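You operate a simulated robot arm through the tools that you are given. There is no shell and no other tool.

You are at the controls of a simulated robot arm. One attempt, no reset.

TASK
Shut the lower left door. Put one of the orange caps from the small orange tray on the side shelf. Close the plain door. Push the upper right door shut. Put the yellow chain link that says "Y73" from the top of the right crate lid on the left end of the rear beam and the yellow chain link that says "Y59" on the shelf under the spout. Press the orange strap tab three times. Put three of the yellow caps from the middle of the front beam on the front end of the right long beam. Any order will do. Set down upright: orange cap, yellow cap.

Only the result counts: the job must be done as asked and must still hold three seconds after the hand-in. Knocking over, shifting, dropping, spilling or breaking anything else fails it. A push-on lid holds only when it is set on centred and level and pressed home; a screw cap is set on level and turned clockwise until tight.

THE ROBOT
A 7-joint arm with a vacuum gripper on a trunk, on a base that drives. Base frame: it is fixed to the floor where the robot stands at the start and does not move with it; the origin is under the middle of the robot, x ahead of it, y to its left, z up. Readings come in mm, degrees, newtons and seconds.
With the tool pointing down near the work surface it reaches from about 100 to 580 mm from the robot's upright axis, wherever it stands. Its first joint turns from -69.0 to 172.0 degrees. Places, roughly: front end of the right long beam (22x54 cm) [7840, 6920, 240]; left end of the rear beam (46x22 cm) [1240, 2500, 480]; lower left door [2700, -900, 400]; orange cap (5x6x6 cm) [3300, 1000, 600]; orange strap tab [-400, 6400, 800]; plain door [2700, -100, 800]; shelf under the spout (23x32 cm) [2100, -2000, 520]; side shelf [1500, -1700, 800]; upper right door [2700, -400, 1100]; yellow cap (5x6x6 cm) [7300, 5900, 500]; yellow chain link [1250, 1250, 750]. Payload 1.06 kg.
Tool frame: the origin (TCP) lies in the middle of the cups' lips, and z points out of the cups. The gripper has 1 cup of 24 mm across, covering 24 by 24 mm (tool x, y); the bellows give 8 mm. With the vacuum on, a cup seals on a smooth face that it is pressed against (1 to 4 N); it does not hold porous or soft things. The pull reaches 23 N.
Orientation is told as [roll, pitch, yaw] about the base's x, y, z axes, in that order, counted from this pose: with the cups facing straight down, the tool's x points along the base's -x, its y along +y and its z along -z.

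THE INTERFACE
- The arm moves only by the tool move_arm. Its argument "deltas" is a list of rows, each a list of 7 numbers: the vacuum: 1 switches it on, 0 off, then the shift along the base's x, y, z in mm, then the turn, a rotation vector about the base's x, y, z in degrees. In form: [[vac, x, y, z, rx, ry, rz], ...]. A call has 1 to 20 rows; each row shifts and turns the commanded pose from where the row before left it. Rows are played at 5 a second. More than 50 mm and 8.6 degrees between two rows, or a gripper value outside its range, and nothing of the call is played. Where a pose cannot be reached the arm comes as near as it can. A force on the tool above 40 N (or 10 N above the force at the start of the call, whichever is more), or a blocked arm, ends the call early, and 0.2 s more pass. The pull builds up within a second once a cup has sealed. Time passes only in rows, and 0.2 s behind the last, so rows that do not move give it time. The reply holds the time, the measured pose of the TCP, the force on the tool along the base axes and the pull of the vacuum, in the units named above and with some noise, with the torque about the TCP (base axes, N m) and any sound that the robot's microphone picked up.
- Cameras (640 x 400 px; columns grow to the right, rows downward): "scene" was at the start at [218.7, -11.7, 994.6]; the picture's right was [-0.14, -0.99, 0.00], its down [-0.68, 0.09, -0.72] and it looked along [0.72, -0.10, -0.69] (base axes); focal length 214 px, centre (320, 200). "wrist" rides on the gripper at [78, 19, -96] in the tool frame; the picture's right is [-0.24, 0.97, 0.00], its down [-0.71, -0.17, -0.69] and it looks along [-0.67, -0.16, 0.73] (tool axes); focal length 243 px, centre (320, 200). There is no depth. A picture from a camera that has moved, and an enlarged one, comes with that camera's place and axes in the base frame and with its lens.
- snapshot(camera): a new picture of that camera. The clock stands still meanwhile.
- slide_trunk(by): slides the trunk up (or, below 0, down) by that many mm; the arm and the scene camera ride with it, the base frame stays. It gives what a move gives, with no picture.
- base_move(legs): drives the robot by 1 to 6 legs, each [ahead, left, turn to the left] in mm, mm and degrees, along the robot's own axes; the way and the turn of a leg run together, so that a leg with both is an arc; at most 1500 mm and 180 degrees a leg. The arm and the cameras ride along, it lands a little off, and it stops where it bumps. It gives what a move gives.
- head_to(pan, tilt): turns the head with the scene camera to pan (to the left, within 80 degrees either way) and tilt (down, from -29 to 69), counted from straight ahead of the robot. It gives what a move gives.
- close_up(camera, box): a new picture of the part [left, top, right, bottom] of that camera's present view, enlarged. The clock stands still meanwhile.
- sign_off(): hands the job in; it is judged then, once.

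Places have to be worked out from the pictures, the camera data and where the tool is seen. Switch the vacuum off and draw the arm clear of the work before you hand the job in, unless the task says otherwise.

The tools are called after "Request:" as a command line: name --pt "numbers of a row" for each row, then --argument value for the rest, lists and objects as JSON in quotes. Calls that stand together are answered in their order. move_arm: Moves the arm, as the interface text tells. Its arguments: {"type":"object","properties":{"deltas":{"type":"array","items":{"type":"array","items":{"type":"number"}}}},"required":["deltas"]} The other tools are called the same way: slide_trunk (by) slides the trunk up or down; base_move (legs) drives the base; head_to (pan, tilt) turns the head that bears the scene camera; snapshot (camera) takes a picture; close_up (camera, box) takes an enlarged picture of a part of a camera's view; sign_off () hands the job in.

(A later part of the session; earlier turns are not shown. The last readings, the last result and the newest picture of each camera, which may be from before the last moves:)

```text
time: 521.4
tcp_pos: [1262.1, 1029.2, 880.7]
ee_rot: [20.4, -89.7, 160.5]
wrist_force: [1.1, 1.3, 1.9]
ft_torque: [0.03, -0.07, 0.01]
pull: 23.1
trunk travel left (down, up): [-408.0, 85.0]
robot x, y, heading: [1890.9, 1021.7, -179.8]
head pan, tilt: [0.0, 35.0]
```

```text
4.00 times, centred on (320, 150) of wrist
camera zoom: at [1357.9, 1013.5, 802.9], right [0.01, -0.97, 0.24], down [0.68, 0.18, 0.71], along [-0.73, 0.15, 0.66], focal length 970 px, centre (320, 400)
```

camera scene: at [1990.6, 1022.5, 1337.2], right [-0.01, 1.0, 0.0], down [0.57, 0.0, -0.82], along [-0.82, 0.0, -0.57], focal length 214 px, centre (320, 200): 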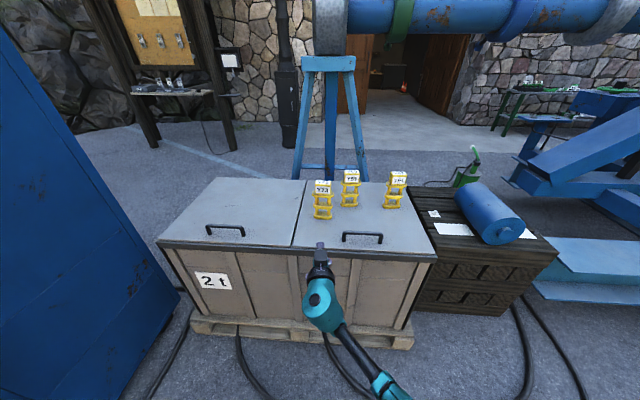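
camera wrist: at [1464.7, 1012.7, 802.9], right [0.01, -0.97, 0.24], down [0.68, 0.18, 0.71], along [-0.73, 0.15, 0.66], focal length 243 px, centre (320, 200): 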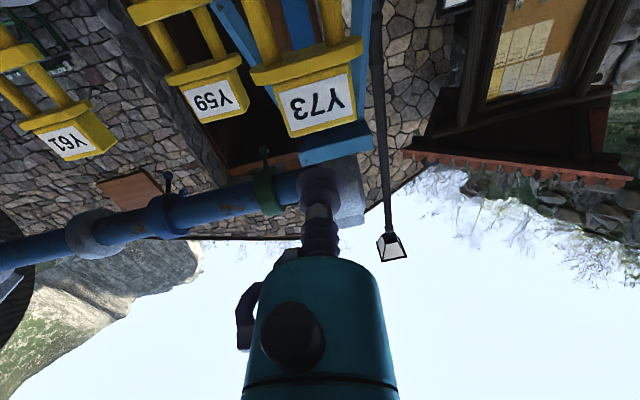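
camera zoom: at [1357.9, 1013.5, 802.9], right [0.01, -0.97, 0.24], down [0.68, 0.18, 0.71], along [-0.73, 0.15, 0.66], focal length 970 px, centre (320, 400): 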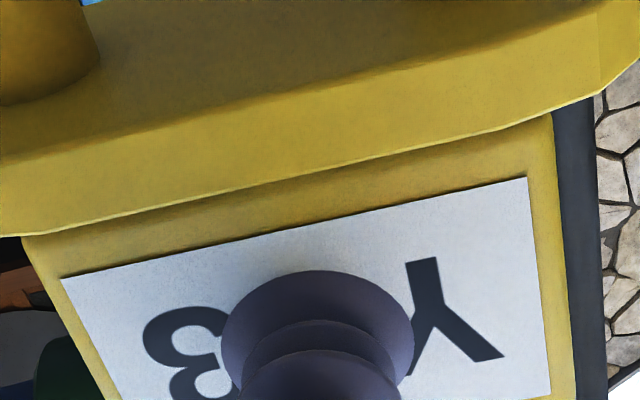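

Sealed gently (22.8 N). I relax 2 mm and lift by the trunk in two small stages.

Request:
move_arm --pt "1 2 0 0 0 0 0" --pt "1 0 0 0 0 0 0"

Request:
slide_trunk --by 8

Request:
slide_trunk --by 50

Request:
close_up --camera "scene" --box '[240, 140, 432, 260]'

```text
time: 522.0
tcp_pos: [1264.3, 1030.1, 880.6]
ee_rot: [23.2, -89.6, 157.6]
wrist_force: [0.1, 2.2, 2.2]
ft_torque: [0.06, 0.05, -0.04]
pull: 22.5
trunk travel left (down, up): [-408.0, 85.0]
robot x, y, heading: [1891.9, 1022.0, -179.8]
head pan, tilt: [0.0, 35.0]
```

```text
time: 522.6
tcp_pos: [1264.4, 1028.7, 886.8]
ee_rot: [11.0, -89.6, 169.8]
wrist_force: [0.4, 0.3, -4.2]
ft_torque: [0.0, -0.07, -0.06]
pull: 23.5
trunk travel left (down, up): [-416.0, 77.0]
robot x, y, heading: [1892.6, 1023.6, -180.0]
head pan, tilt: [0.0, 35.0]
```

```text
time: 523.5
tcp_pos: [1263.8, 1030.2, 936.6]
ee_rot: [11.9, -89.6, 168.9]
wrist_force: [1.5, 0.2, -5.0]
ft_torque: [0.0, -0.07, 0.0]
pull: 23.2
trunk travel left (down, up): [-466.0, 27.0]
robot x, y, heading: [1892.0, 1020.9, -179.8]
head pan, tilt: [0.0, 35.0]
```

```text
3.33 times, centred on (336, 200) of scene
camera zoom: at [1776.2, 1021.7, 1315.0], right [0.0, 1.0, 0.0], down [0.57, 0.0, -0.82], along [-0.82, 0.0, -0.57], focal length 715 px, centre (267, 200)
```

zoom: 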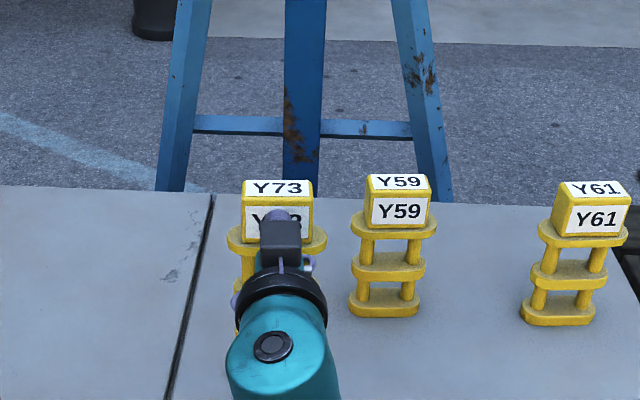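

Y73 is lifted (≈5 N load, good pull). I retract the arm, back the base away, and go over to the rear beam.

Request:
move_arm --pt "1 15 0 0 0 0 0" --pt "1 25 0 0 0 0 0" --pt "1 30 0 0 0 0 0" --pt "1 30 0 0 0 0 0" --pt "1 30 0 0 0 0 0" --pt "1 20 0 0 0 0 0"

Request:
base_move --legs '[[-150, 0, 0], [0, -700, 0], [0, -650, 0]]'

Request:
snapshot --camera "scene"

```text
time: 524.9
tcp_pos: [1413.5, 1026.4, 939.7]
ee_rot: [17.3, -89.8, 163.3]
wrist_force: [0.0, 0.1, -3.7]
ft_torque: [-0.02, -0.12, -0.05]
pull: 23.0
trunk travel left (down, up): [-466.0, 27.0]
robot x, y, heading: [1893.2, 1022.5, -179.8]
head pan, tilt: [0.0, 35.0]
```

```text
time: 538.3
tcp_pos: [1556.5, 2386.9, 939.2]
ee_rot: [16.9, -89.6, 164.3]
wrist_force: [0.0, -0.1, -4.2]
ft_torque: [-0.01, -0.1, 0.03]
pull: 22.6
trunk travel left (down, up): [-466.0, 27.0]
robot x, y, heading: [2035.4, 2391.4, -179.3]
head pan, tilt: [0.0, 35.0]
```

```text
taken
camera scene: at [1919.0, 2384.9, 1315.0], right [-0.01, 1.0, 0.0], down [0.57, 0.01, -0.82], along [-0.82, -0.01, -0.57], focal length 214 px, centre (320, 200)
```

scene: 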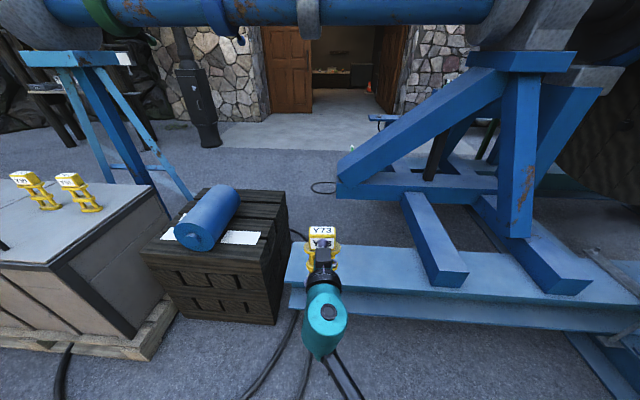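

The beam's free left end spans x≈1116–1376, y≈2290–2700. I move the base so the link comes over about (1245,2440).

Request:
base_move --legs '[[0, -55, 0], [286, 0, 0]]'

Request:
slide_trunk --by -200

Request:
snapshot --camera "scene"

Request:
snapshot --camera "wrist"

```text
time: 541.1
tcp_pos: [1267.0, 2434.2, 938.8]
ee_rot: [14.1, -89.6, 167.5]
wrist_force: [-0.5, -0.4, -4.0]
ft_torque: [0.01, -0.07, 0.0]
pull: 23.0
trunk travel left (down, up): [-466.0, 27.0]
robot x, y, heading: [1745.9, 2435.4, -179.2]
head pan, tilt: [0.0, 35.0]
```

```text
time: 543.3
tcp_pos: [1266.6, 2433.2, 739.5]
ee_rot: [20.6, -89.7, 161.2]
wrist_force: [0.8, 0.0, -4.4]
ft_torque: [0.0, -0.09, 0.02]
pull: 23.0
trunk travel left (down, up): [-266.0, 227.0]
robot x, y, heading: [1748.1, 2437.8, -179.0]
head pan, tilt: [0.0, 35.0]
```

```text
taken
camera scene: at [1551.8, 2431.9, 1101.8], right [-0.02, 1.0, 0.0], down [0.57, 0.01, -0.82], along [-0.82, -0.01, -0.57], focal length 214 px, centre (320, 200)
```

scene: 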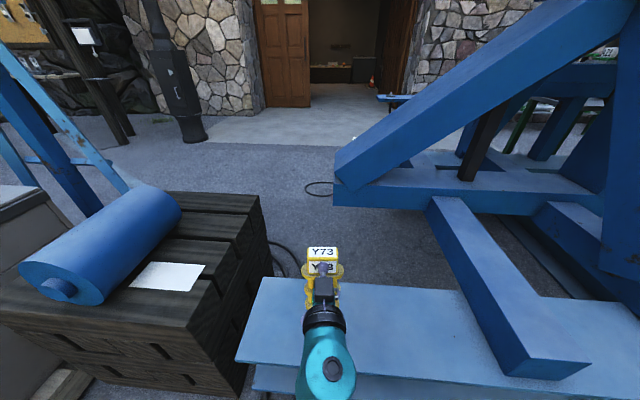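

```text
taken
camera wrist: at [1363.4, 2418.1, 662.6], right [0.03, -0.97, 0.24], down [0.68, 0.19, 0.71], along [-0.74, 0.14, 0.66], focal length 243 px, centre (320, 200)
```

wrist: 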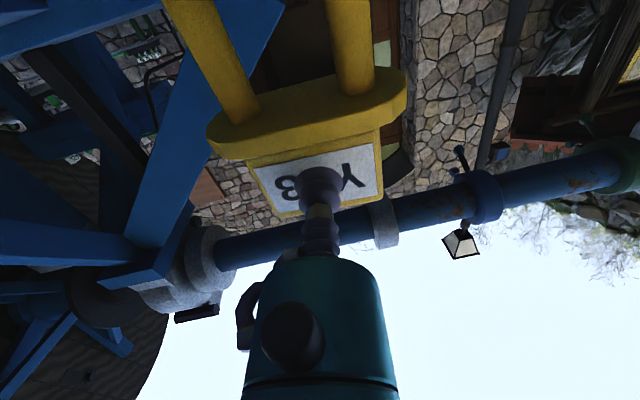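

Well over the beam. I lower another 95 mm and then feel for contact.

Request:
slide_trunk --by -95

Request:
move_arm --pt "1 0 0 -3 0 0 0" --pt "1 0 0 -3 0 0 0" --pt "1 0 0 0 0 0 0"

Request:
close_up --camera "scene" --box '[220, 200, 420, 325]'

```text
time: 544.5
tcp_pos: [1266.9, 2432.2, 644.6]
ee_rot: [19.9, -89.7, 161.8]
wrist_force: [0.7, 0.6, -3.8]
ft_torque: [-0.02, -0.06, 0.01]
pull: 22.4
trunk travel left (down, up): [-171.0, 322.0]
robot x, y, heading: [1746.7, 2429.7, -178.6]
head pan, tilt: [0.0, 35.0]
```

```text
time: 545.4
tcp_pos: [1266.8, 2434.8, 637.8]
ee_rot: [8.8, -89.8, 172.8]
wrist_force: [-0.1, 0.4, -4.5]
ft_torque: [0.0, -0.08, -0.02]
pull: 23.0
trunk travel left (down, up): [-171.0, 322.0]
robot x, y, heading: [1743.0, 2432.4, -179.1]
head pan, tilt: [0.0, 35.0]
```

```text
3.20 times, centred on (320, 262) of scene
camera zoom: at [1524.4, 2431.5, 1002.7], right [-0.02, 1.0, 0.0], down [0.57, 0.01, -0.82], along [-0.82, -0.01, -0.57], focal length 686 px, centre (320, 0)
```

zoom: 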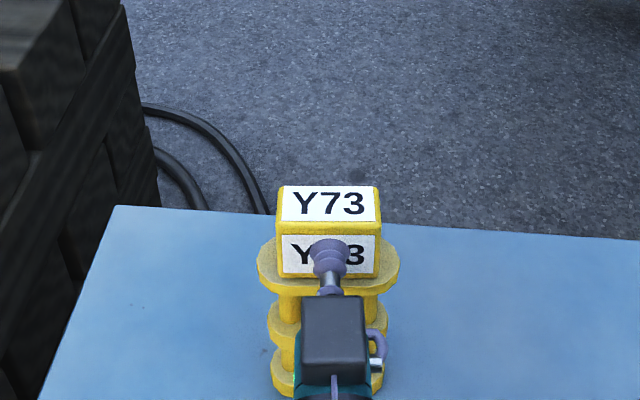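

Still hanging. I continue down in 2 mm steps until the load goes off.

Request:
move_arm --pt "1 0 0 -2 0 0 0" --pt "1 0 0 -2 0 0 0" --pt "1 0 0 -2 0 0 0" --pt "1 0 0 0 0 0 0"

Request:
move_arm --pt "1 0 0 -2 0 0 0" --pt "1 0 0 -2 0 0 0" --pt "1 0 0 0 0 0 0"

Request:
move_arm --pt "1 0 0 -2 0 0 0" --pt "1 0 0 -2 0 0 0" --pt "1 0 0 0 0 0 0"

```text
time: 546.4
tcp_pos: [1268.3, 2432.8, 633.2]
ee_rot: [31.2, -89.8, 150.3]
wrist_force: [2.1, -0.7, 10.7]
ft_torque: [-0.02, -0.12, 0.01]
pull: 22.9
trunk travel left (down, up): [-171.0, 322.0]
robot x, y, heading: [1748.9, 2436.8, -179.0]
head pan, tilt: [0.0, 35.0]
```

```text
time: 547.1
tcp_pos: [1267.3, 2432.5, 629.1]
ee_rot: [13.5, -89.8, 168.2]
wrist_force: [1.3, 0.0, 10.3]
ft_torque: [0.02, -0.09, -0.03]
pull: 23.3
trunk travel left (down, up): [-171.0, 322.0]
robot x, y, heading: [1745.7, 2432.6, -178.9]
head pan, tilt: [0.0, 35.0]
```

```text
time: 548.0
tcp_pos: [1268.4, 2433.8, 623.7]
ee_rot: [9.0, -89.7, 172.6]
wrist_force: [0.1, -1.7, 3.2]
ft_torque: [0.0, -0.1, -0.03]
pull: 23.0
trunk travel left (down, up): [-171.0, 322.0]
robot x, y, heading: [1747.0, 2436.0, -178.9]
head pan, tilt: [0.0, 35.0]
```

Contact was felt at ≈633 and the cup slid a little on the label. Let me check the link's pose.

Request:
close_up --camera "scene" --box '[220, 200, 420, 325]'

Request:
close_up --camera "wrist" --box '[200, 50, 440, 200]'

```text
3.20 times, centred on (320, 262) of scene
camera zoom: at [1524.8, 2431.4, 1002.8], right [-0.02, 1.0, 0.0], down [0.57, 0.01, -0.82], along [-0.82, -0.01, -0.57], focal length 686 px, centre (320, 0)
```

zoom: 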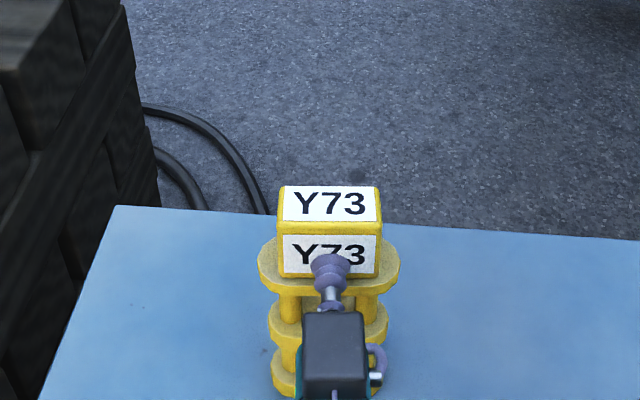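

```text
2.67 times, centred on (320, 125) of wrist
camera zoom: at [1364.1, 2418.5, 547.2], right [0.03, -0.97, 0.24], down [0.68, 0.19, 0.71], along [-0.74, 0.14, 0.66], focal length 647 px, centre (320, 400)
```

zoom: 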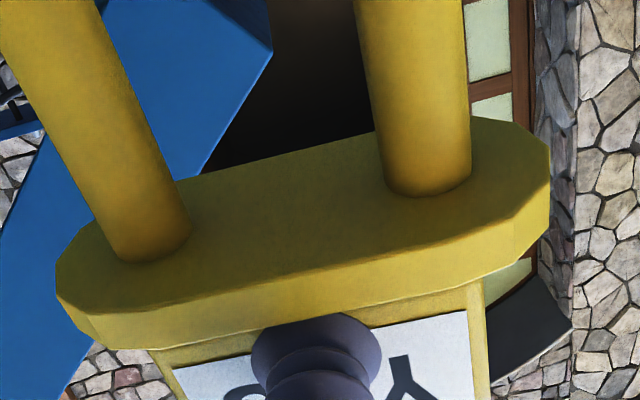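

The link stands upright on the beam. I release the vacuum, wait, and withdraw horizontally.

Request:
move_arm --pt "0 0 0 0 0 0 0" --pt "0 0 0 0 0 0 0" --pt "0 0 0 0 0 0 0" --pt "0 0 0 1 0 0 0" --pt "0 1 0 1 0 0 0" --pt "0 3 0 0 0 0 0" --pt "0 6 0 0 0 0 0" --pt "0 15 0 0 0 0 0" --pt "0 30 0 0 0 0 0"

Request:
close_up --camera "scene" --box '[220, 200, 420, 325]'

```text
time: 550.0
tcp_pos: [1321.6, 2433.7, 627.0]
ee_rot: [7.7, -89.8, 173.9]
wrist_force: [-0.6, -0.1, 0.5]
ft_torque: [0.0, -0.01, 0.01]
pull: 0.1
trunk travel left (down, up): [-171.0, 322.0]
robot x, y, heading: [1746.5, 2435.0, -178.8]
head pan, tilt: [0.0, 35.0]
```

```text
3.20 times, centred on (320, 262) of scene
camera zoom: at [1524.6, 2431.5, 1002.8], right [-0.02, 1.0, 0.0], down [0.57, 0.01, -0.82], along [-0.82, -0.01, -0.57], focal length 686 px, centre (320, 0)
```

zoom: 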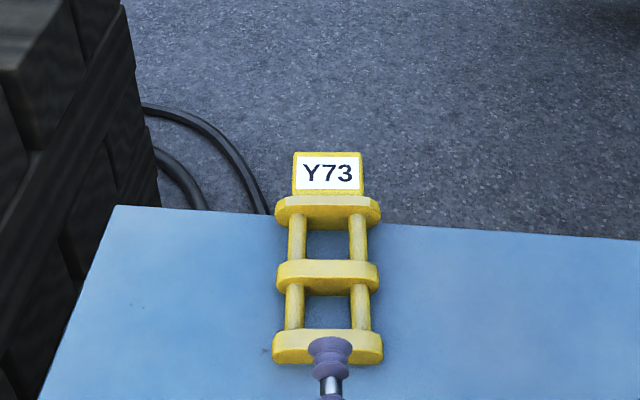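

The link tipped onto its back when released; it now lies on the beam with the head slightly over the far edge. I raise the tool and assess.

Request:
slide_trunk --by 150

Request:
snapshot --camera "scene"

Request:
close_up --camera "scene" --box '[240, 200, 400, 300]'

```text
time: 551.7
tcp_pos: [1321.2, 2434.8, 776.0]
ee_rot: [14.2, -89.7, 167.3]
wrist_force: [0.1, -1.3, -0.7]
ft_torque: [-0.03, 0.0, -0.01]
pull: 0.1
trunk travel left (down, up): [-321.0, 172.0]
robot x, y, heading: [1746.7, 2436.7, -179.1]
head pan, tilt: [0.0, 35.0]
```

```text
taken
camera scene: at [1563.8, 2432.2, 1155.1], right [-0.02, 1.0, 0.0], down [0.57, 0.01, -0.82], along [-0.82, -0.01, -0.57], focal length 214 px, centre (320, 200)
```

scene: 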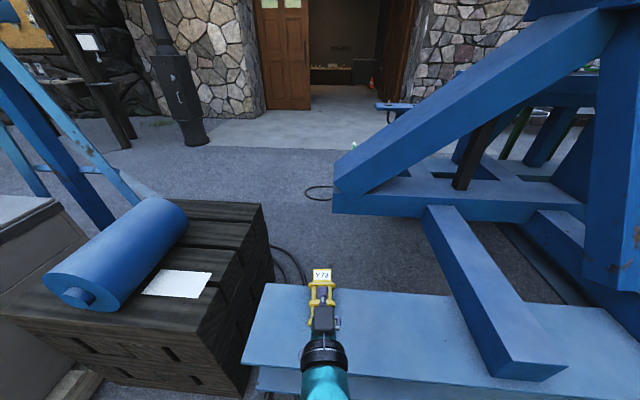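

```text
4.00 times, centred on (320, 250) of scene
camera zoom: at [1563.8, 2432.2, 1155.1], right [-0.02, 1.0, 0.0], down [0.57, 0.01, -0.82], along [-0.82, -0.01, -0.57], focal length 858 px, centre (320, 0)
```

zoom: 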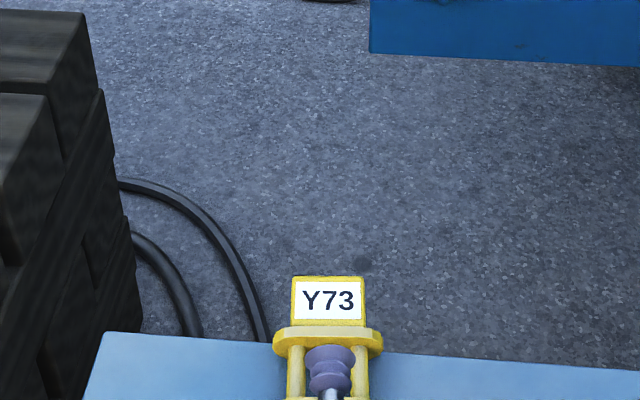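

The head hangs ~30 mm beyond the far beam edge. It's stable, but I'd rather drag it ~70 mm toward the middle using the label that now faces up. I turn the tool down again.

Request:
slide_trunk --by 60

Request:
move_arm --pt "0 4 0 -8 0 -8.4 0" --pt "0 4 0 -8 0 -8.4 0" --pt "0 4 0 -8 0 -8.4 0" --pt "0 4 0 -8 0 -8.4 0" --pt "0 4 0 -12 0 -8.4 0" --pt "0 4 0 -12 0 -8.4 0" --pt "0 4 0 -12 0 -8.4 0" --pt "0 4 0 -16 0 -8.4 0" --pt "0 4 0 -16 0 -8.4 0" --pt "0 0 0 -16 0 -8.4 0" --pt "0 0 0 -16 0 -6 0"

Request:
snapshot --camera "wrist"

```text
time: 552.7
tcp_pos: [1321.9, 2432.5, 836.8]
ee_rot: [13.2, -89.7, 168.4]
wrist_force: [0.0, 0.3, -0.8]
ft_torque: [-0.02, 0.0, -0.01]
pull: 0.0
trunk travel left (down, up): [-381.0, 112.0]
robot x, y, heading: [1748.1, 2436.3, -179.0]
head pan, tilt: [0.0, 35.0]
```

```text
time: 553.6
tcp_pos: [1338.3, 2466.2, 787.2]
ee_rot: [-19.2, -59.9, -158.6]
wrist_force: [0.6, 0.5, -0.8]
ft_torque: [0.01, 0.01, 0.0]
pull: 0.1
trunk travel left (down, up): [-381.0, 112.0]
robot x, y, heading: [1746.4, 2433.5, -179.2]
head pan, tilt: [0.0, 35.0]
stopped in row 4: the arm was blocked; the commanded pose is now the measured one
```

```text
taken
camera wrist: at [1460.1, 2461.5, 761.6], right [-0.03, -1.0, 0.04], down [0.26, 0.03, 0.96], along [-0.96, 0.04, 0.26], focal length 243 px, centre (320, 200)
```

wrist: 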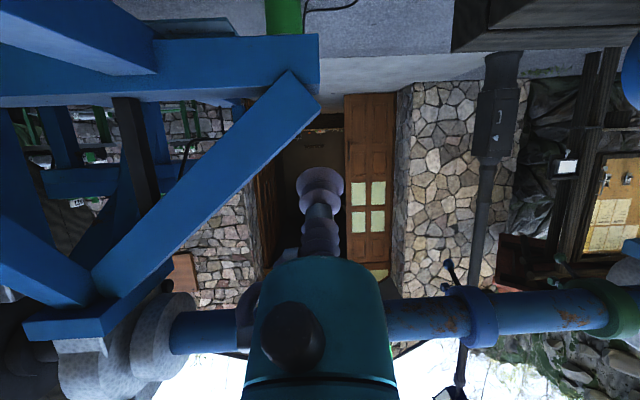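

The arm was blocked, likely against its own body at this short radius. I extend and lower first, undo the twist, then continue pitching.

Request:
move_arm --pt "0 -30 -10 -10 -4.6 0 -2.4" --pt "0 -30 -12 -10 -4.6 0 -2.5" --pt "0 -30 -12 -10 0 0 0"

Request:
move_arm --pt "0 0 0 -10 0 -8 0" --pt "0 0 0 -10 0 -8 0" --pt "0 0 0 -15 0 -8 0" --pt "0 0 0 -15 0 -8 0" --pt "0 0 0 -15 0 -8 0" --pt "0 0 0 -15 0 -8 0" --pt "0 0 0 -15 0 -8 0" --pt "0 0 0 -5 0 -6 0"

```text
time: 554.5
tcp_pos: [1246.6, 2430.3, 755.9]
ee_rot: [-0.2, -61.6, 179.7]
wrist_force: [0.6, 0.1, 0.2]
ft_torque: [-0.02, -0.05, -0.04]
pull: 0.0
trunk travel left (down, up): [-381.0, 112.0]
robot x, y, heading: [1746.5, 2439.4, -179.0]
head pan, tilt: [0.0, 35.0]
```

```text
time: 556.2
tcp_pos: [1248.0, 2431.3, 655.9]
ee_rot: [-0.4, 0.5, 180.0]
wrist_force: [-0.2, -0.4, -0.1]
ft_torque: [-0.01, -0.01, 0.05]
pull: 0.0
trunk travel left (down, up): [-381.0, 112.0]
robot x, y, heading: [1744.7, 2435.3, -179.0]
head pan, tilt: [0.0, 35.0]
```

Tool is down. I move the base 80 mm closer and view the link with the wrist camera.

Request:
base_move --legs '[[80, 0, 0]]'

Request:
move_arm --pt "0 -25 0 -15 0 0 0" --pt "0 -20 0 -15 0 0 0"

Request:
snapshot --camera "wrist"

```text
time: 557.3
tcp_pos: [1167.0, 2428.8, 655.2]
ee_rot: [-0.4, 0.4, -179.9]
wrist_force: [0.2, -0.5, 0.1]
ft_torque: [0.02, -0.01, 0.02]
pull: 0.0
trunk travel left (down, up): [-381.0, 112.0]
robot x, y, heading: [1664.2, 2431.5, -178.9]
head pan, tilt: [0.0, 35.0]
```

```text
time: 557.9
tcp_pos: [1126.5, 2418.3, 630.5]
ee_rot: [0.4, 0.4, -178.6]
wrist_force: [0.4, -0.7, 0.2]
ft_torque: [0.02, -0.03, -0.05]
pull: 0.0
out of reach, approached as far as the arm can: row 2
trunk travel left (down, up): [-381.0, 112.0]
robot x, y, heading: [1666.7, 2436.3, -179.0]
head pan, tilt: [0.0, 35.0]
```

```text
taken
camera wrist: at [1204.7, 2402.9, 727.0], right [-0.21, -0.98, 0.0], down [-0.72, 0.16, 0.68], along [-0.66, 0.14, -0.73], focal length 243 px, centre (320, 200)
```

wrist: 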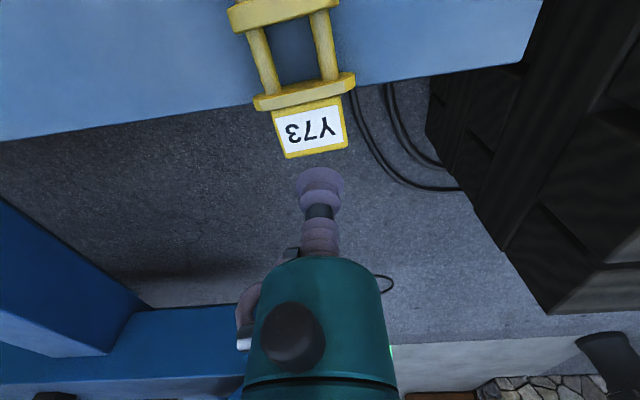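

The label (facing up) is at about (1107,2431). It's slightly out of reach; I step 35 mm closer and position over it.

Request:
base_move --legs '[[35, 0, 0]]'

Request:
move_arm --pt "0 8 7 -15 0 0 -0.7" --pt "0 8 6 -15 0 0 -0.7" --pt "0 0 0 -15 0 0 0"

Request:
snapshot --camera "wrist"

```text
time: 558.8
tcp_pos: [1092.4, 2419.2, 630.2]
ee_rot: [0.1, 0.5, -178.6]
wrist_force: [0.5, 0.3, 0.0]
ft_torque: [0.02, -0.01, -0.02]
pull: 0.1
trunk travel left (down, up): [-381.0, 112.0]
robot x, y, heading: [1630.3, 2436.1, -178.7]
head pan, tilt: [0.0, 35.0]
```

```text
time: 559.6
tcp_pos: [1108.9, 2426.1, 589.9]
ee_rot: [0.6, 0.1, -179.9]
wrist_force: [-0.2, -0.5, 0.6]
ft_torque: [0.0, -0.01, 0.02]
pull: 0.1
out of reach, approached as far as the arm can: row 3
trunk travel left (down, up): [-381.0, 112.0]
robot x, y, heading: [1629.8, 2431.8, -178.6]
head pan, tilt: [0.0, 35.0]
```

```text
taken
camera wrist: at [1186.6, 2410.9, 687.4], right [-0.23, -0.97, 0.01], down [-0.71, 0.18, 0.68], along [-0.66, 0.15, -0.73], focal length 243 px, centre (320, 200)
```

wrist: 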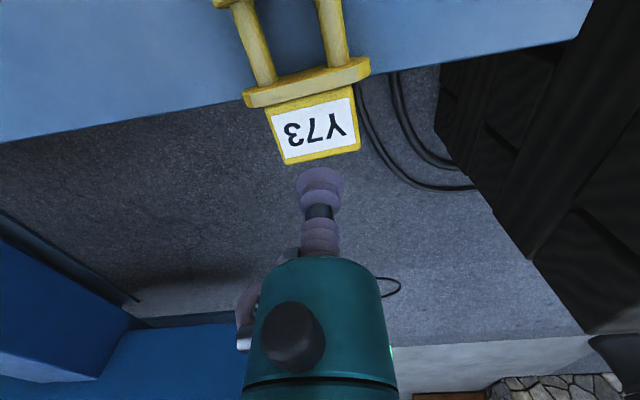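

The cup is nearly over the label centre. I shift 5 mm in y and lower by the trunk.

Request:
move_arm --pt "0 0 4 0 -0.5 0 0"

Request:
slide_trunk --by -45

Request:
snapshot --camera "wrist"

```text
time: 560.0
tcp_pos: [1109.8, 2434.0, 586.3]
ee_rot: [0.7, 0.4, 180.1]
wrist_force: [-0.5, -0.3, -0.4]
ft_torque: [-0.01, 0.0, 0.01]
pull: 0.0
trunk travel left (down, up): [-381.0, 112.0]
robot x, y, heading: [1630.3, 2437.9, -179.0]
head pan, tilt: [0.0, 35.0]
```

```text
time: 560.8
tcp_pos: [1110.0, 2435.4, 540.6]
ee_rot: [0.7, 0.4, 179.9]
wrist_force: [0.0, 0.1, 0.1]
ft_torque: [-0.02, 0.0, -0.01]
pull: 0.1
trunk travel left (down, up): [-336.0, 157.0]
robot x, y, heading: [1631.8, 2434.1, -178.9]
head pan, tilt: [0.0, 35.0]
```

```text
taken
camera wrist: at [1185.7, 2418.8, 637.2], right [-0.24, -0.97, 0.01], down [-0.71, 0.18, 0.68], along [-0.66, 0.15, -0.74], focal length 243 px, centre (320, 200)
```

wrist: 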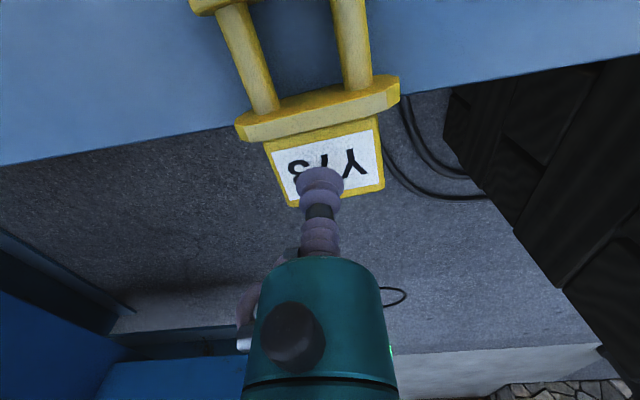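

Aligned. Vacuum on, and I creep down onto the label.

Request:
move_arm --pt "1 0 0 0 0 0 0"

Request:
slide_trunk --by -7

Request:
slide_trunk --by -3

Request:
slide_trunk --by -3

```text
time: 561.2
tcp_pos: [1109.5, 2435.4, 539.1]
ee_rot: [0.7, 0.3, 180.1]
wrist_force: [0.9, 0.7, -0.1]
ft_torque: [0.01, 0.0, -0.02]
pull: 0.0
trunk travel left (down, up): [-336.0, 157.0]
robot x, y, heading: [1629.7, 2432.2, -179.3]
head pan, tilt: [0.0, 35.0]
```

```text
time: 561.8
tcp_pos: [1108.6, 2434.6, 533.4]
ee_rot: [0.8, 0.4, 180.0]
wrist_force: [-0.2, 0.5, -0.2]
ft_torque: [0.02, -0.04, 0.0]
pull: 0.1
trunk travel left (down, up): [-329.0, 164.0]
robot x, y, heading: [1634.3, 2434.5, -179.0]
head pan, tilt: [0.0, 35.0]
```

```text
time: 562.3
tcp_pos: [1107.5, 2436.4, 530.1]
ee_rot: [0.7, 0.4, -180.0]
wrist_force: [0.7, 0.3, 0.5]
ft_torque: [0.0, -0.02, -0.02]
pull: 0.1
trunk travel left (down, up): [-326.0, 167.0]
robot x, y, heading: [1630.8, 2435.8, -178.9]
head pan, tilt: [0.0, 35.0]
```

```text
time: 562.8
tcp_pos: [1107.9, 2434.1, 527.3]
ee_rot: [0.7, 0.5, 180.0]
wrist_force: [1.2, 0.4, 0.5]
ft_torque: [-0.01, 0.03, -0.06]
pull: 0.2
trunk travel left (down, up): [-323.0, 170.0]
robot x, y, heading: [1633.0, 2436.6, -178.8]
head pan, tilt: [0.0, 35.0]
```

Request:
slide_trunk --by -2

Request:
slide_trunk --by -2

Request:
close_up --camera "wrist" --box '[240, 100, 400, 200]'

```text
time: 563.4
tcp_pos: [1108.9, 2434.5, 525.2]
ee_rot: [0.8, 0.4, 180.0]
wrist_force: [-0.7, 0.3, 0.5]
ft_torque: [0.01, -0.04, -0.01]
pull: 0.1
trunk travel left (down, up): [-321.0, 172.0]
robot x, y, heading: [1633.7, 2433.1, -178.7]
head pan, tilt: [0.0, 35.0]
```

```text
time: 563.9
tcp_pos: [1109.5, 2434.4, 522.2]
ee_rot: [0.7, 0.5, 180.0]
wrist_force: [-0.8, 0.1, -0.5]
ft_torque: [0.03, 0.18, 0.0]
pull: 23.7
trunk travel left (down, up): [-319.0, 174.0]
robot x, y, heading: [1632.9, 2431.0, -179.2]
head pan, tilt: [0.0, 35.0]
```

```text
4.00 times, centred on (320, 150) of wrist
camera zoom: at [1186.1, 2418.8, 619.6], right [-0.24, -0.97, 0.01], down [-0.71, 0.18, 0.68], along [-0.66, 0.15, -0.74], focal length 970 px, centre (320, 400)
```

zoom: 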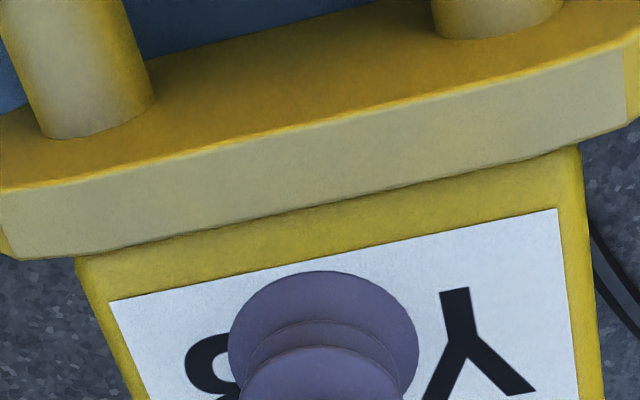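

Sealed on the label. I drag the link 70 mm toward +x so that it lies fully on the beam.

Request:
move_arm --pt "1 0 0 2 0 0 0" --pt "1 8 0 0 0 0 0" --pt "1 8 0 0 0 0 0" --pt "1 8 0 0 0 0 0" --pt "1 8 0 0 0 0 0" --pt "1 8 0 0 0 0 0" --pt "1 8 0 0 0 0 0" --pt "1 8 0 0 0 0 0" --pt "1 8 0 0 0 0 0" --pt "1 6 0 0 0 0 0"

Request:
snapshot --camera "wrist"

Request:
snapshot --camera "scene"

```text
time: 566.1
tcp_pos: [1179.1, 2435.5, 525.0]
ee_rot: [0.8, 0.4, -180.1]
wrist_force: [-0.2, 0.6, -4.2]
ft_torque: [0.01, 0.16, -0.04]
pull: 23.2
trunk travel left (down, up): [-319.0, 174.0]
robot x, y, heading: [1631.2, 2431.0, -178.9]
head pan, tilt: [0.0, 35.0]
```

```text
taken
camera wrist: at [1256.0, 2418.7, 622.2], right [-0.24, -0.97, 0.01], down [-0.71, 0.18, 0.68], along [-0.66, 0.15, -0.74], focal length 243 px, centre (320, 200)
```

wrist: 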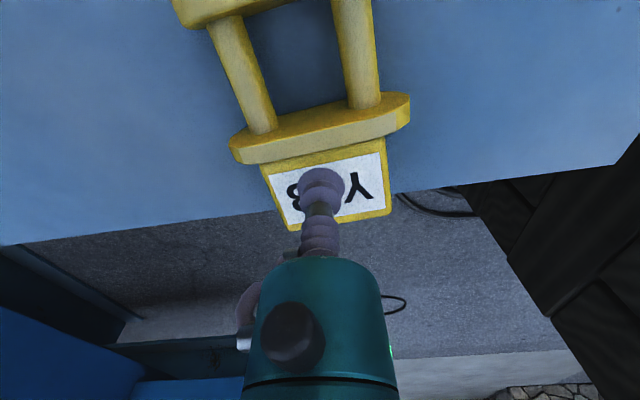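

```text
taken
camera scene: at [1448.0, 2430.2, 1153.1], right [-0.02, 1.0, 0.0], down [0.57, 0.01, -0.82], along [-0.82, -0.01, -0.57], focal length 214 px, centre (320, 200)
```

scene: 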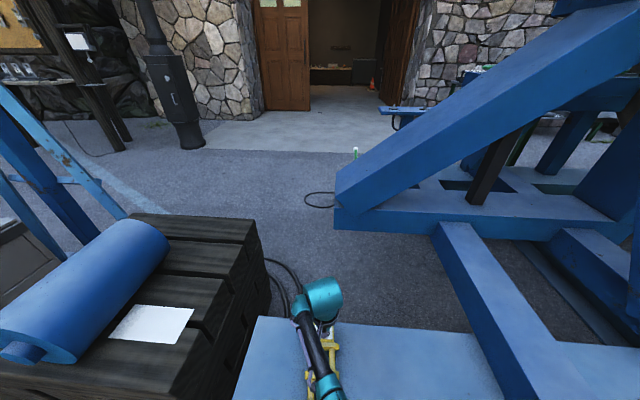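

It moved along well. I set it back down by ~3 mm and release.

Request:
move_arm --pt "1 0 0 -1.5 0 0 0" --pt "1 0 0 -1 0 0 0" --pt "1 0 0 0 0 0 0"

Request:
move_arm --pt "0 0 0 0 0 0 0" --pt "0 0 0 0 0 0 0" --pt "0 0 0 0 0 0 0" --pt "0 0 0 0 0 0 0" --pt "0 0 0 4 0 0 0" --pt "0 0 0 10 0 0 0" --pt "0 0 0 25 0 0 0" --pt "0 0 0 35 0 0 0"

Request:
snapshot --camera "wrist"

```text
time: 566.9
tcp_pos: [1177.9, 2435.2, 523.3]
ee_rot: [0.7, 0.4, 179.9]
wrist_force: [-0.5, 0.2, -3.9]
ft_torque: [0.05, 0.09, -0.04]
pull: 22.8
trunk travel left (down, up): [-319.0, 174.0]
robot x, y, heading: [1630.1, 2432.6, -179.0]
head pan, tilt: [0.0, 35.0]
```

```text
time: 568.7
tcp_pos: [1177.8, 2438.4, 597.3]
ee_rot: [0.7, 0.4, 180.0]
wrist_force: [0.0, 0.2, 0.0]
ft_torque: [-0.02, -0.05, 0.03]
pull: 0.0
trunk travel left (down, up): [-319.0, 174.0]
robot x, y, heading: [1633.2, 2433.7, -179.1]
head pan, tilt: [0.0, 35.0]
```

```text
taken
camera wrist: at [1255.6, 2421.3, 693.0], right [-0.24, -0.97, 0.01], down [-0.71, 0.18, 0.68], along [-0.66, 0.15, -0.74], focal length 243 px, centre (320, 200)
```

wrist: 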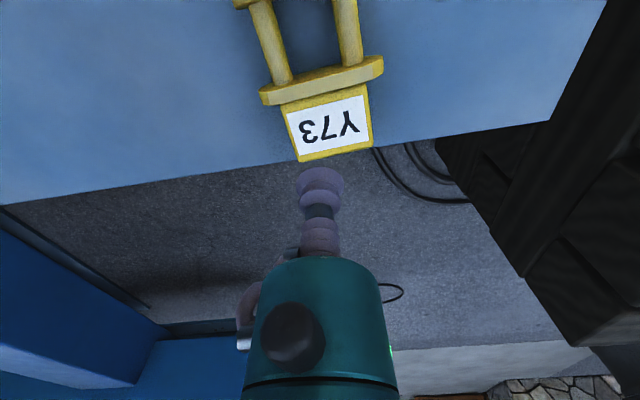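

Y73 now lies entirely on the beam's left end (head end ≈1147, beam edge ≈1125). I back off and return to the crate for Y59, re-pitching the tool to horizontal on the way.

Request:
move_arm --pt "0 0 0 30 0 0 0" --pt "0 0 0 20 0 0 0"

Request:
base_move --legs '[[-420, 0, 0], [0, 640, 0], [0, 635, 0]]'

Request:
move_arm --pt "0 -6 0 0 0 8.4 0" --pt "0 -6 0 0 0 8.4 0" --pt "0 -6 0 0 0 8.4 0" --pt "0 -6 0 0 0 8.4 0" --pt "0 -6 0 0 0 8.4 0" --pt "0 -6 0 0 0 8.4 0" --pt "0 -6 0 0 0 8.4 0" --pt "0 -6 0 0 0 8.4 0" --pt "0 -6 0 0 0 8.4 0" --pt "0 -6 0 0 0 8.4 0" --pt "0 -6 0 0 0 5.5 0"

Request:
snapshot --camera "scene"

```text
time: 569.3
tcp_pos: [1178.3, 2438.8, 646.1]
ee_rot: [0.8, 0.4, 180.0]
wrist_force: [0.5, -0.6, -0.3]
ft_torque: [0.03, -0.01, -0.02]
pull: 0.0
trunk travel left (down, up): [-319.0, 174.0]
robot x, y, heading: [1633.1, 2433.0, -178.9]
head pan, tilt: [0.0, 35.0]
```

```text
time: 583.1
tcp_pos: [1617.1, 1181.4, 645.4]
ee_rot: [0.7, 0.4, 179.5]
wrist_force: [-0.3, 0.4, -0.1]
ft_torque: [0.02, 0.01, -0.02]
pull: 0.0
trunk travel left (down, up): [-319.0, 174.0]
robot x, y, heading: [2072.8, 1171.2, -179.5]
head pan, tilt: [0.0, 35.0]
```

```text
time: 585.5
tcp_pos: [1551.2, 1180.7, 645.0]
ee_rot: [25.7, -89.2, 155.1]
wrist_force: [0.3, -0.6, -0.4]
ft_torque: [0.01, -0.02, -0.01]
pull: 0.1
trunk travel left (down, up): [-319.0, 174.0]
robot x, y, heading: [2070.5, 1173.5, -179.3]
head pan, tilt: [0.0, 35.0]
```

```text
taken
camera scene: at [1887.3, 1171.7, 1153.1], right [-0.01, 1.0, 0.0], down [0.57, 0.01, -0.82], along [-0.82, -0.01, -0.57], focal length 214 px, centre (320, 200)
```

scene: 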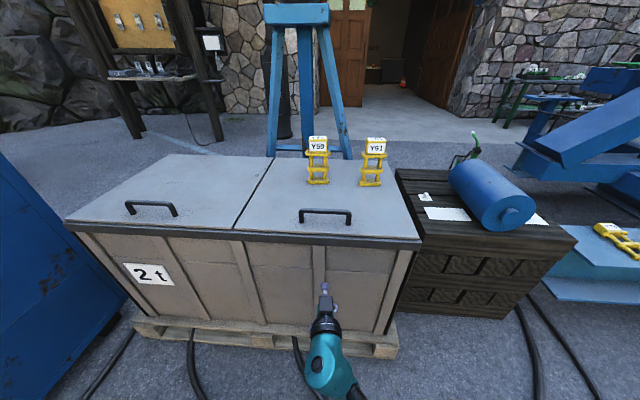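

Y73 is visible lying on the beam. I raise to z≈879 and align with Y59 (y≈1159).

Request:
slide_trunk --by 95

Request:
move_arm --pt "0 0 -10 35 0 0 0" --pt "0 0 -11 35 0 0 0" --pt "0 0 0 35 0 0 0" --pt "0 0 0 35 0 0 0"

Request:
base_move --legs '[[200, 0, 0]]'

Request:
snapshot --camera "wrist"

Request:
close_up --camera "scene" --box '[240, 150, 400, 250]'

```text
time: 586.8
tcp_pos: [1550.7, 1181.7, 739.6]
ee_rot: [24.5, -89.0, 156.2]
wrist_force: [0.5, 0.1, -0.9]
ft_torque: [0.03, 0.0, -0.04]
pull: 0.1
trunk travel left (down, up): [-414.0, 79.0]
robot x, y, heading: [2072.0, 1175.9, -179.5]
head pan, tilt: [0.0, 35.0]
```

```text
time: 587.8
tcp_pos: [1551.0, 1161.8, 881.7]
ee_rot: [24.6, -88.9, 156.2]
wrist_force: [-0.4, 0.6, 1.4]
ft_torque: [0.0, 0.0, 0.01]
pull: 0.1
trunk travel left (down, up): [-414.0, 79.0]
robot x, y, heading: [2065.4, 1173.3, -179.7]
head pan, tilt: [0.0, 35.0]
```

```text
time: 589.4
tcp_pos: [1362.2, 1157.1, 880.2]
ee_rot: [24.0, -89.0, 156.9]
wrist_force: [-0.1, -0.3, -0.4]
ft_torque: [0.05, -0.02, 0.05]
pull: 0.1
trunk travel left (down, up): [-414.0, 79.0]
robot x, y, heading: [1880.4, 1171.2, -179.4]
head pan, tilt: [0.0, 35.0]
```

```text
taken
camera wrist: at [1458.8, 1140.7, 805.3], right [0.01, -0.97, 0.24], down [0.67, 0.19, 0.72], along [-0.74, 0.15, 0.65], focal length 243 px, centre (320, 200)
```

wrist: 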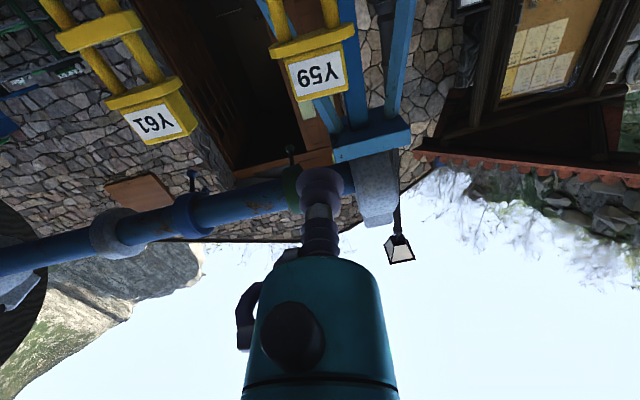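

```text
4.00 times, centred on (320, 200) of scene
camera zoom: at [1727.4, 1169.4, 1254.2], right [-0.01, 1.0, 0.0], down [0.57, 0.01, -0.82], along [-0.82, -0.01, -0.57], focal length 858 px, centre (320, 200)
```

zoom: 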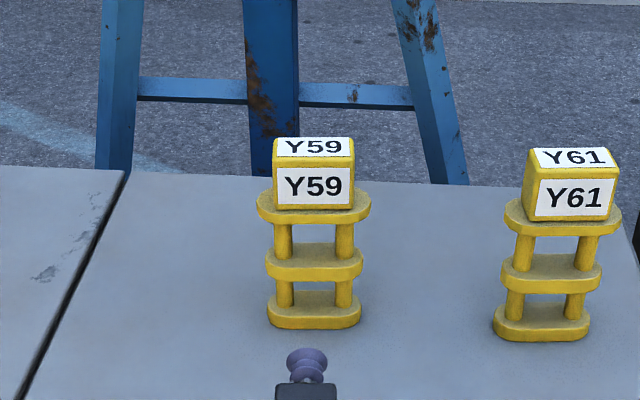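

Y59's label centre is at about (1169,1158,879), in line with the tool. I drive 60 mm closer and extend to ~12 mm in front.

Request:
base_move --legs '[[60, 0, 0]]'

Request:
move_arm --pt "0 -40 0 0 0 0 0" --pt "0 -40 0 0 0 0 0" --pt "0 -30 0 0 0 0 0" --pt "1 0 0 0 0 0 0"

Request:
close_up --camera "wrist" --box '[240, 100, 400, 200]'

```text
time: 590.3
tcp_pos: [1300.7, 1156.9, 881.0]
ee_rot: [23.8, -88.8, 157.2]
wrist_force: [-0.5, 0.2, -0.4]
ft_torque: [-0.01, 0.01, 0.01]
pull: 0.0
trunk travel left (down, up): [-414.0, 79.0]
robot x, y, heading: [1820.8, 1174.2, -179.3]
head pan, tilt: [0.0, 35.0]
```

```text
time: 590.7
tcp_pos: [1291.8, 1155.1, 881.1]
ee_rot: [11.8, -89.0, 169.5]
wrist_force: [18.3, 3.6, 8.0]
ft_torque: [0.35, -2.83, 0.78]
pull: 0.1
trunk travel left (down, up): [-414.0, 79.0]
robot x, y, heading: [1820.0, 1172.3, -179.1]
head pan, tilt: [0.0, 35.0]
stopped in row 1: the force on the tool passed its limit at 105 N (the readings are from after the stop); the commanded pose is now the measured one
```

```text
4.00 times, centred on (320, 150) of wrist
camera zoom: at [1388.9, 1138.7, 805.5], right [0.02, -0.97, 0.24], down [0.67, 0.19, 0.72], along [-0.74, 0.15, 0.65], focal length 970 px, centre (320, 400)
```

zoom: 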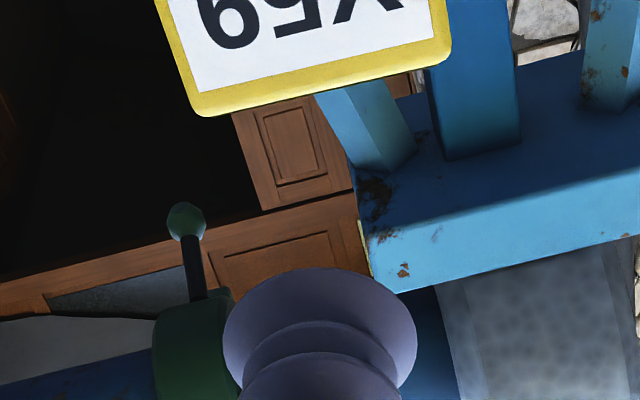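

A 105 N collision: the wrist camera hanging below the tool hit the lid handle. I back off and check whether anything moved.

Request:
move_arm --pt "0 20 0 0 0 0 0" --pt "0 40 0 5 0 0 0"

Request:
base_move --legs '[[-120, 0, 0]]'

Request:
snapshot --camera "scene"

Request:
close_up --camera "scene" --box '[220, 150, 412, 270]'

```text
time: 591.3
tcp_pos: [1352.5, 1155.5, 886.5]
ee_rot: [9.6, -89.0, 171.4]
wrist_force: [-0.4, 0.0, -0.3]
ft_torque: [0.01, 0.03, 0.01]
pull: 0.0
trunk travel left (down, up): [-414.0, 79.0]
robot x, y, heading: [1820.7, 1171.0, -179.7]
head pan, tilt: [0.0, 35.0]
```

```text
time: 592.5
tcp_pos: [1470.2, 1157.2, 885.9]
ee_rot: [10.3, -89.1, 170.9]
wrist_force: [-1.0, 0.4, 0.4]
ft_torque: [0.02, -0.03, -0.03]
pull: 0.0
trunk travel left (down, up): [-414.0, 79.0]
robot x, y, heading: [1941.5, 1172.3, -179.5]
head pan, tilt: [0.0, 35.0]
```

```text
taken
camera scene: at [1786.8, 1170.1, 1254.4], right [-0.01, 1.0, 0.0], down [0.57, 0.01, -0.82], along [-0.82, -0.01, -0.57], focal length 214 px, centre (320, 200)
```

scene: 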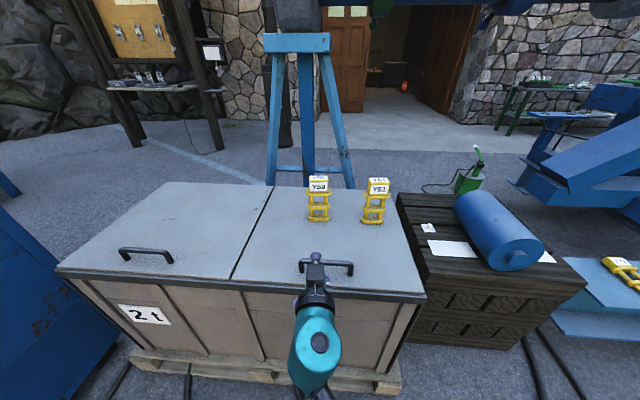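

```text
3.33 times, centred on (316, 210) of scene
camera zoom: at [1786.8, 1170.1, 1254.4], right [-0.01, 1.0, 0.0], down [0.57, 0.01, -0.82], along [-0.82, -0.01, -0.57], focal length 715 px, centre (333, 167)
```

zoom: 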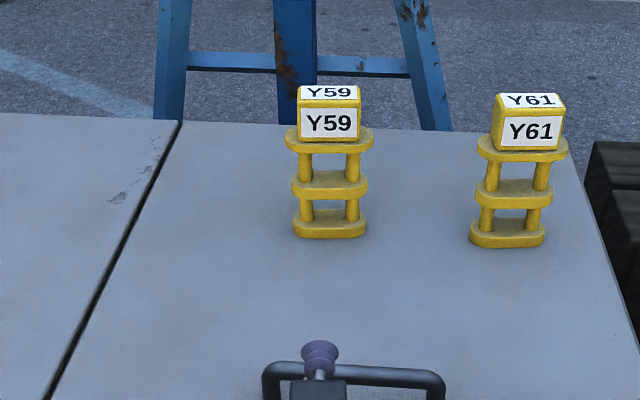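

Nothing appears moved. I roll the tool about its axis by ~85° so the camera is to the side instead of below.

Request:
move_arm --pt "0 5 0 0 -8.5 0 0" --pt "0 5 0 0 -8.5 0 0" --pt "0 0 0 0 -8.5 0 0" --pt "0 0 0 0 -8.5 0 0" --pt "0 0 0 0 -8.5 0 0" --pt "0 0 0 0 -8.5 0 0" --pt "0 0 0 0 -8.5 0 0" --pt "0 0 0 0 -8.5 0 0" --pt "0 0 0 0 -8.5 0 0" --pt "0 0 0 0 -8.5 0 0"

Request:
snapshot --camera "wrist"

Request:
snapshot --camera "scene"

```text
time: 594.7
tcp_pos: [1481.6, 1158.1, 887.1]
ee_rot: [91.0, -4.8, 90.9]
wrist_force: [0.1, 1.1, -0.1]
ft_torque: [-0.04, -0.03, -0.01]
pull: 0.0
trunk travel left (down, up): [-414.0, 79.0]
robot x, y, heading: [1940.5, 1170.9, -179.0]
head pan, tilt: [0.0, 35.0]
```

```text
taken
camera wrist: at [1577.8, 1081.2, 898.2], right [0.02, 0.16, 0.99], down [0.67, 0.73, -0.13], along [-0.74, 0.66, -0.09], focal length 243 px, centre (320, 200)
```

wrist: 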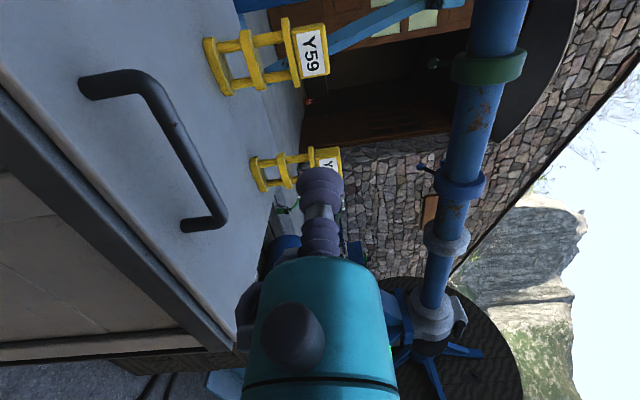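

```text
taken
camera scene: at [1786.1, 1170.1, 1254.3], right [-0.01, 1.0, 0.0], down [0.57, 0.01, -0.82], along [-0.82, -0.01, -0.57], focal length 214 px, centre (320, 200)
```

scene: 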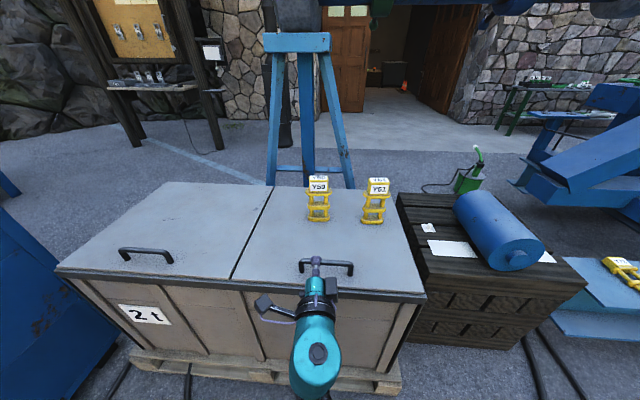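

The camera is now at the side. I drive 120 mm closer, adjust height by -6 mm, and extend slowly past the handle.

Request:
base_move --legs '[[120, 0, 0]]'

Request:
move_arm --pt "0 -25 0 -6 0 0 0" --pt "0 -25 0 0 0 0 0" --pt "0 -25 0 0 0 0 0" --pt "0 -25 0 0 0 0 0" --pt "0 -25 0 0 0 0 0" --pt "0 -25 0 0 0 0 0" --pt "0 -20 0 0 0 0 0"

Request:
close_up --camera "wrist" --box '[240, 100, 400, 200]'

Request:
close_up --camera "scene" --box '[240, 150, 400, 250]'

```text
time: 595.9
tcp_pos: [1361.5, 1155.1, 886.9]
ee_rot: [91.1, -4.8, 91.0]
wrist_force: [-0.4, 0.2, -0.5]
ft_torque: [0.03, -0.01, -0.03]
pull: 0.1
trunk travel left (down, up): [-414.0, 79.0]
robot x, y, heading: [1818.8, 1170.3, -179.5]
head pan, tilt: [0.0, 35.0]
```

```text
time: 597.5
tcp_pos: [1262.1, 1156.5, 880.7]
ee_rot: [90.9, -4.9, 91.1]
wrist_force: [-0.6, -1.2, 0.2]
ft_torque: [0.05, 0.03, -0.03]
pull: 0.1
out of reach, approached as far as the arm can: row 5, 6, 7
trunk travel left (down, up): [-414.0, 79.0]
robot x, y, heading: [1819.6, 1168.5, -179.0]
head pan, tilt: [0.0, 35.0]
```

```text
4.00 times, centred on (320, 150) of wrist
camera zoom: at [1359.7, 1079.8, 892.4], right [0.01, 0.15, 0.99], down [0.67, 0.73, -0.12], along [-0.74, 0.66, -0.09], focal length 970 px, centre (320, 400)
```

zoom: 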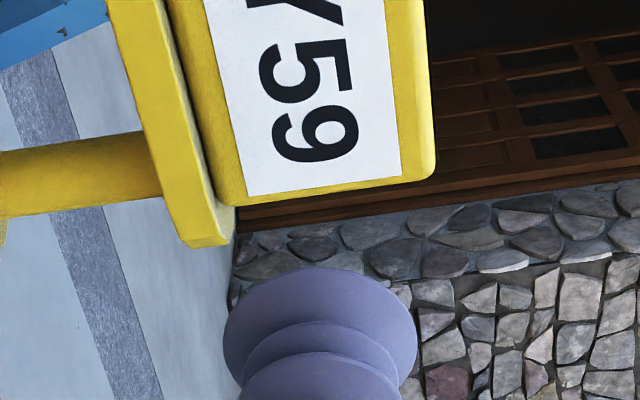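

```text
4.00 times, centred on (320, 200) of scene
camera zoom: at [1667.7, 1168.5, 1254.3], right [-0.01, 1.0, 0.0], down [0.57, 0.01, -0.82], along [-0.82, -0.01, -0.57], focal length 858 px, centre (320, 200)
```

zoom: 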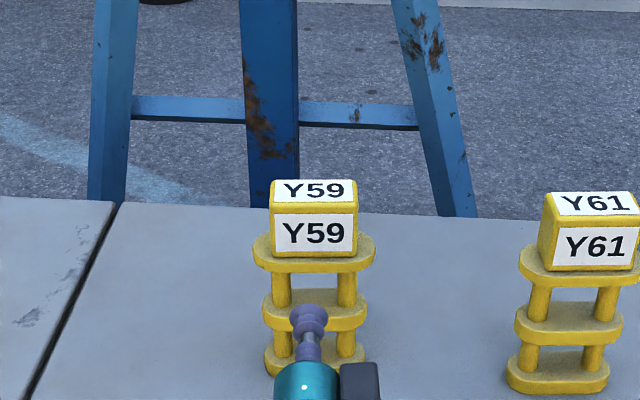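

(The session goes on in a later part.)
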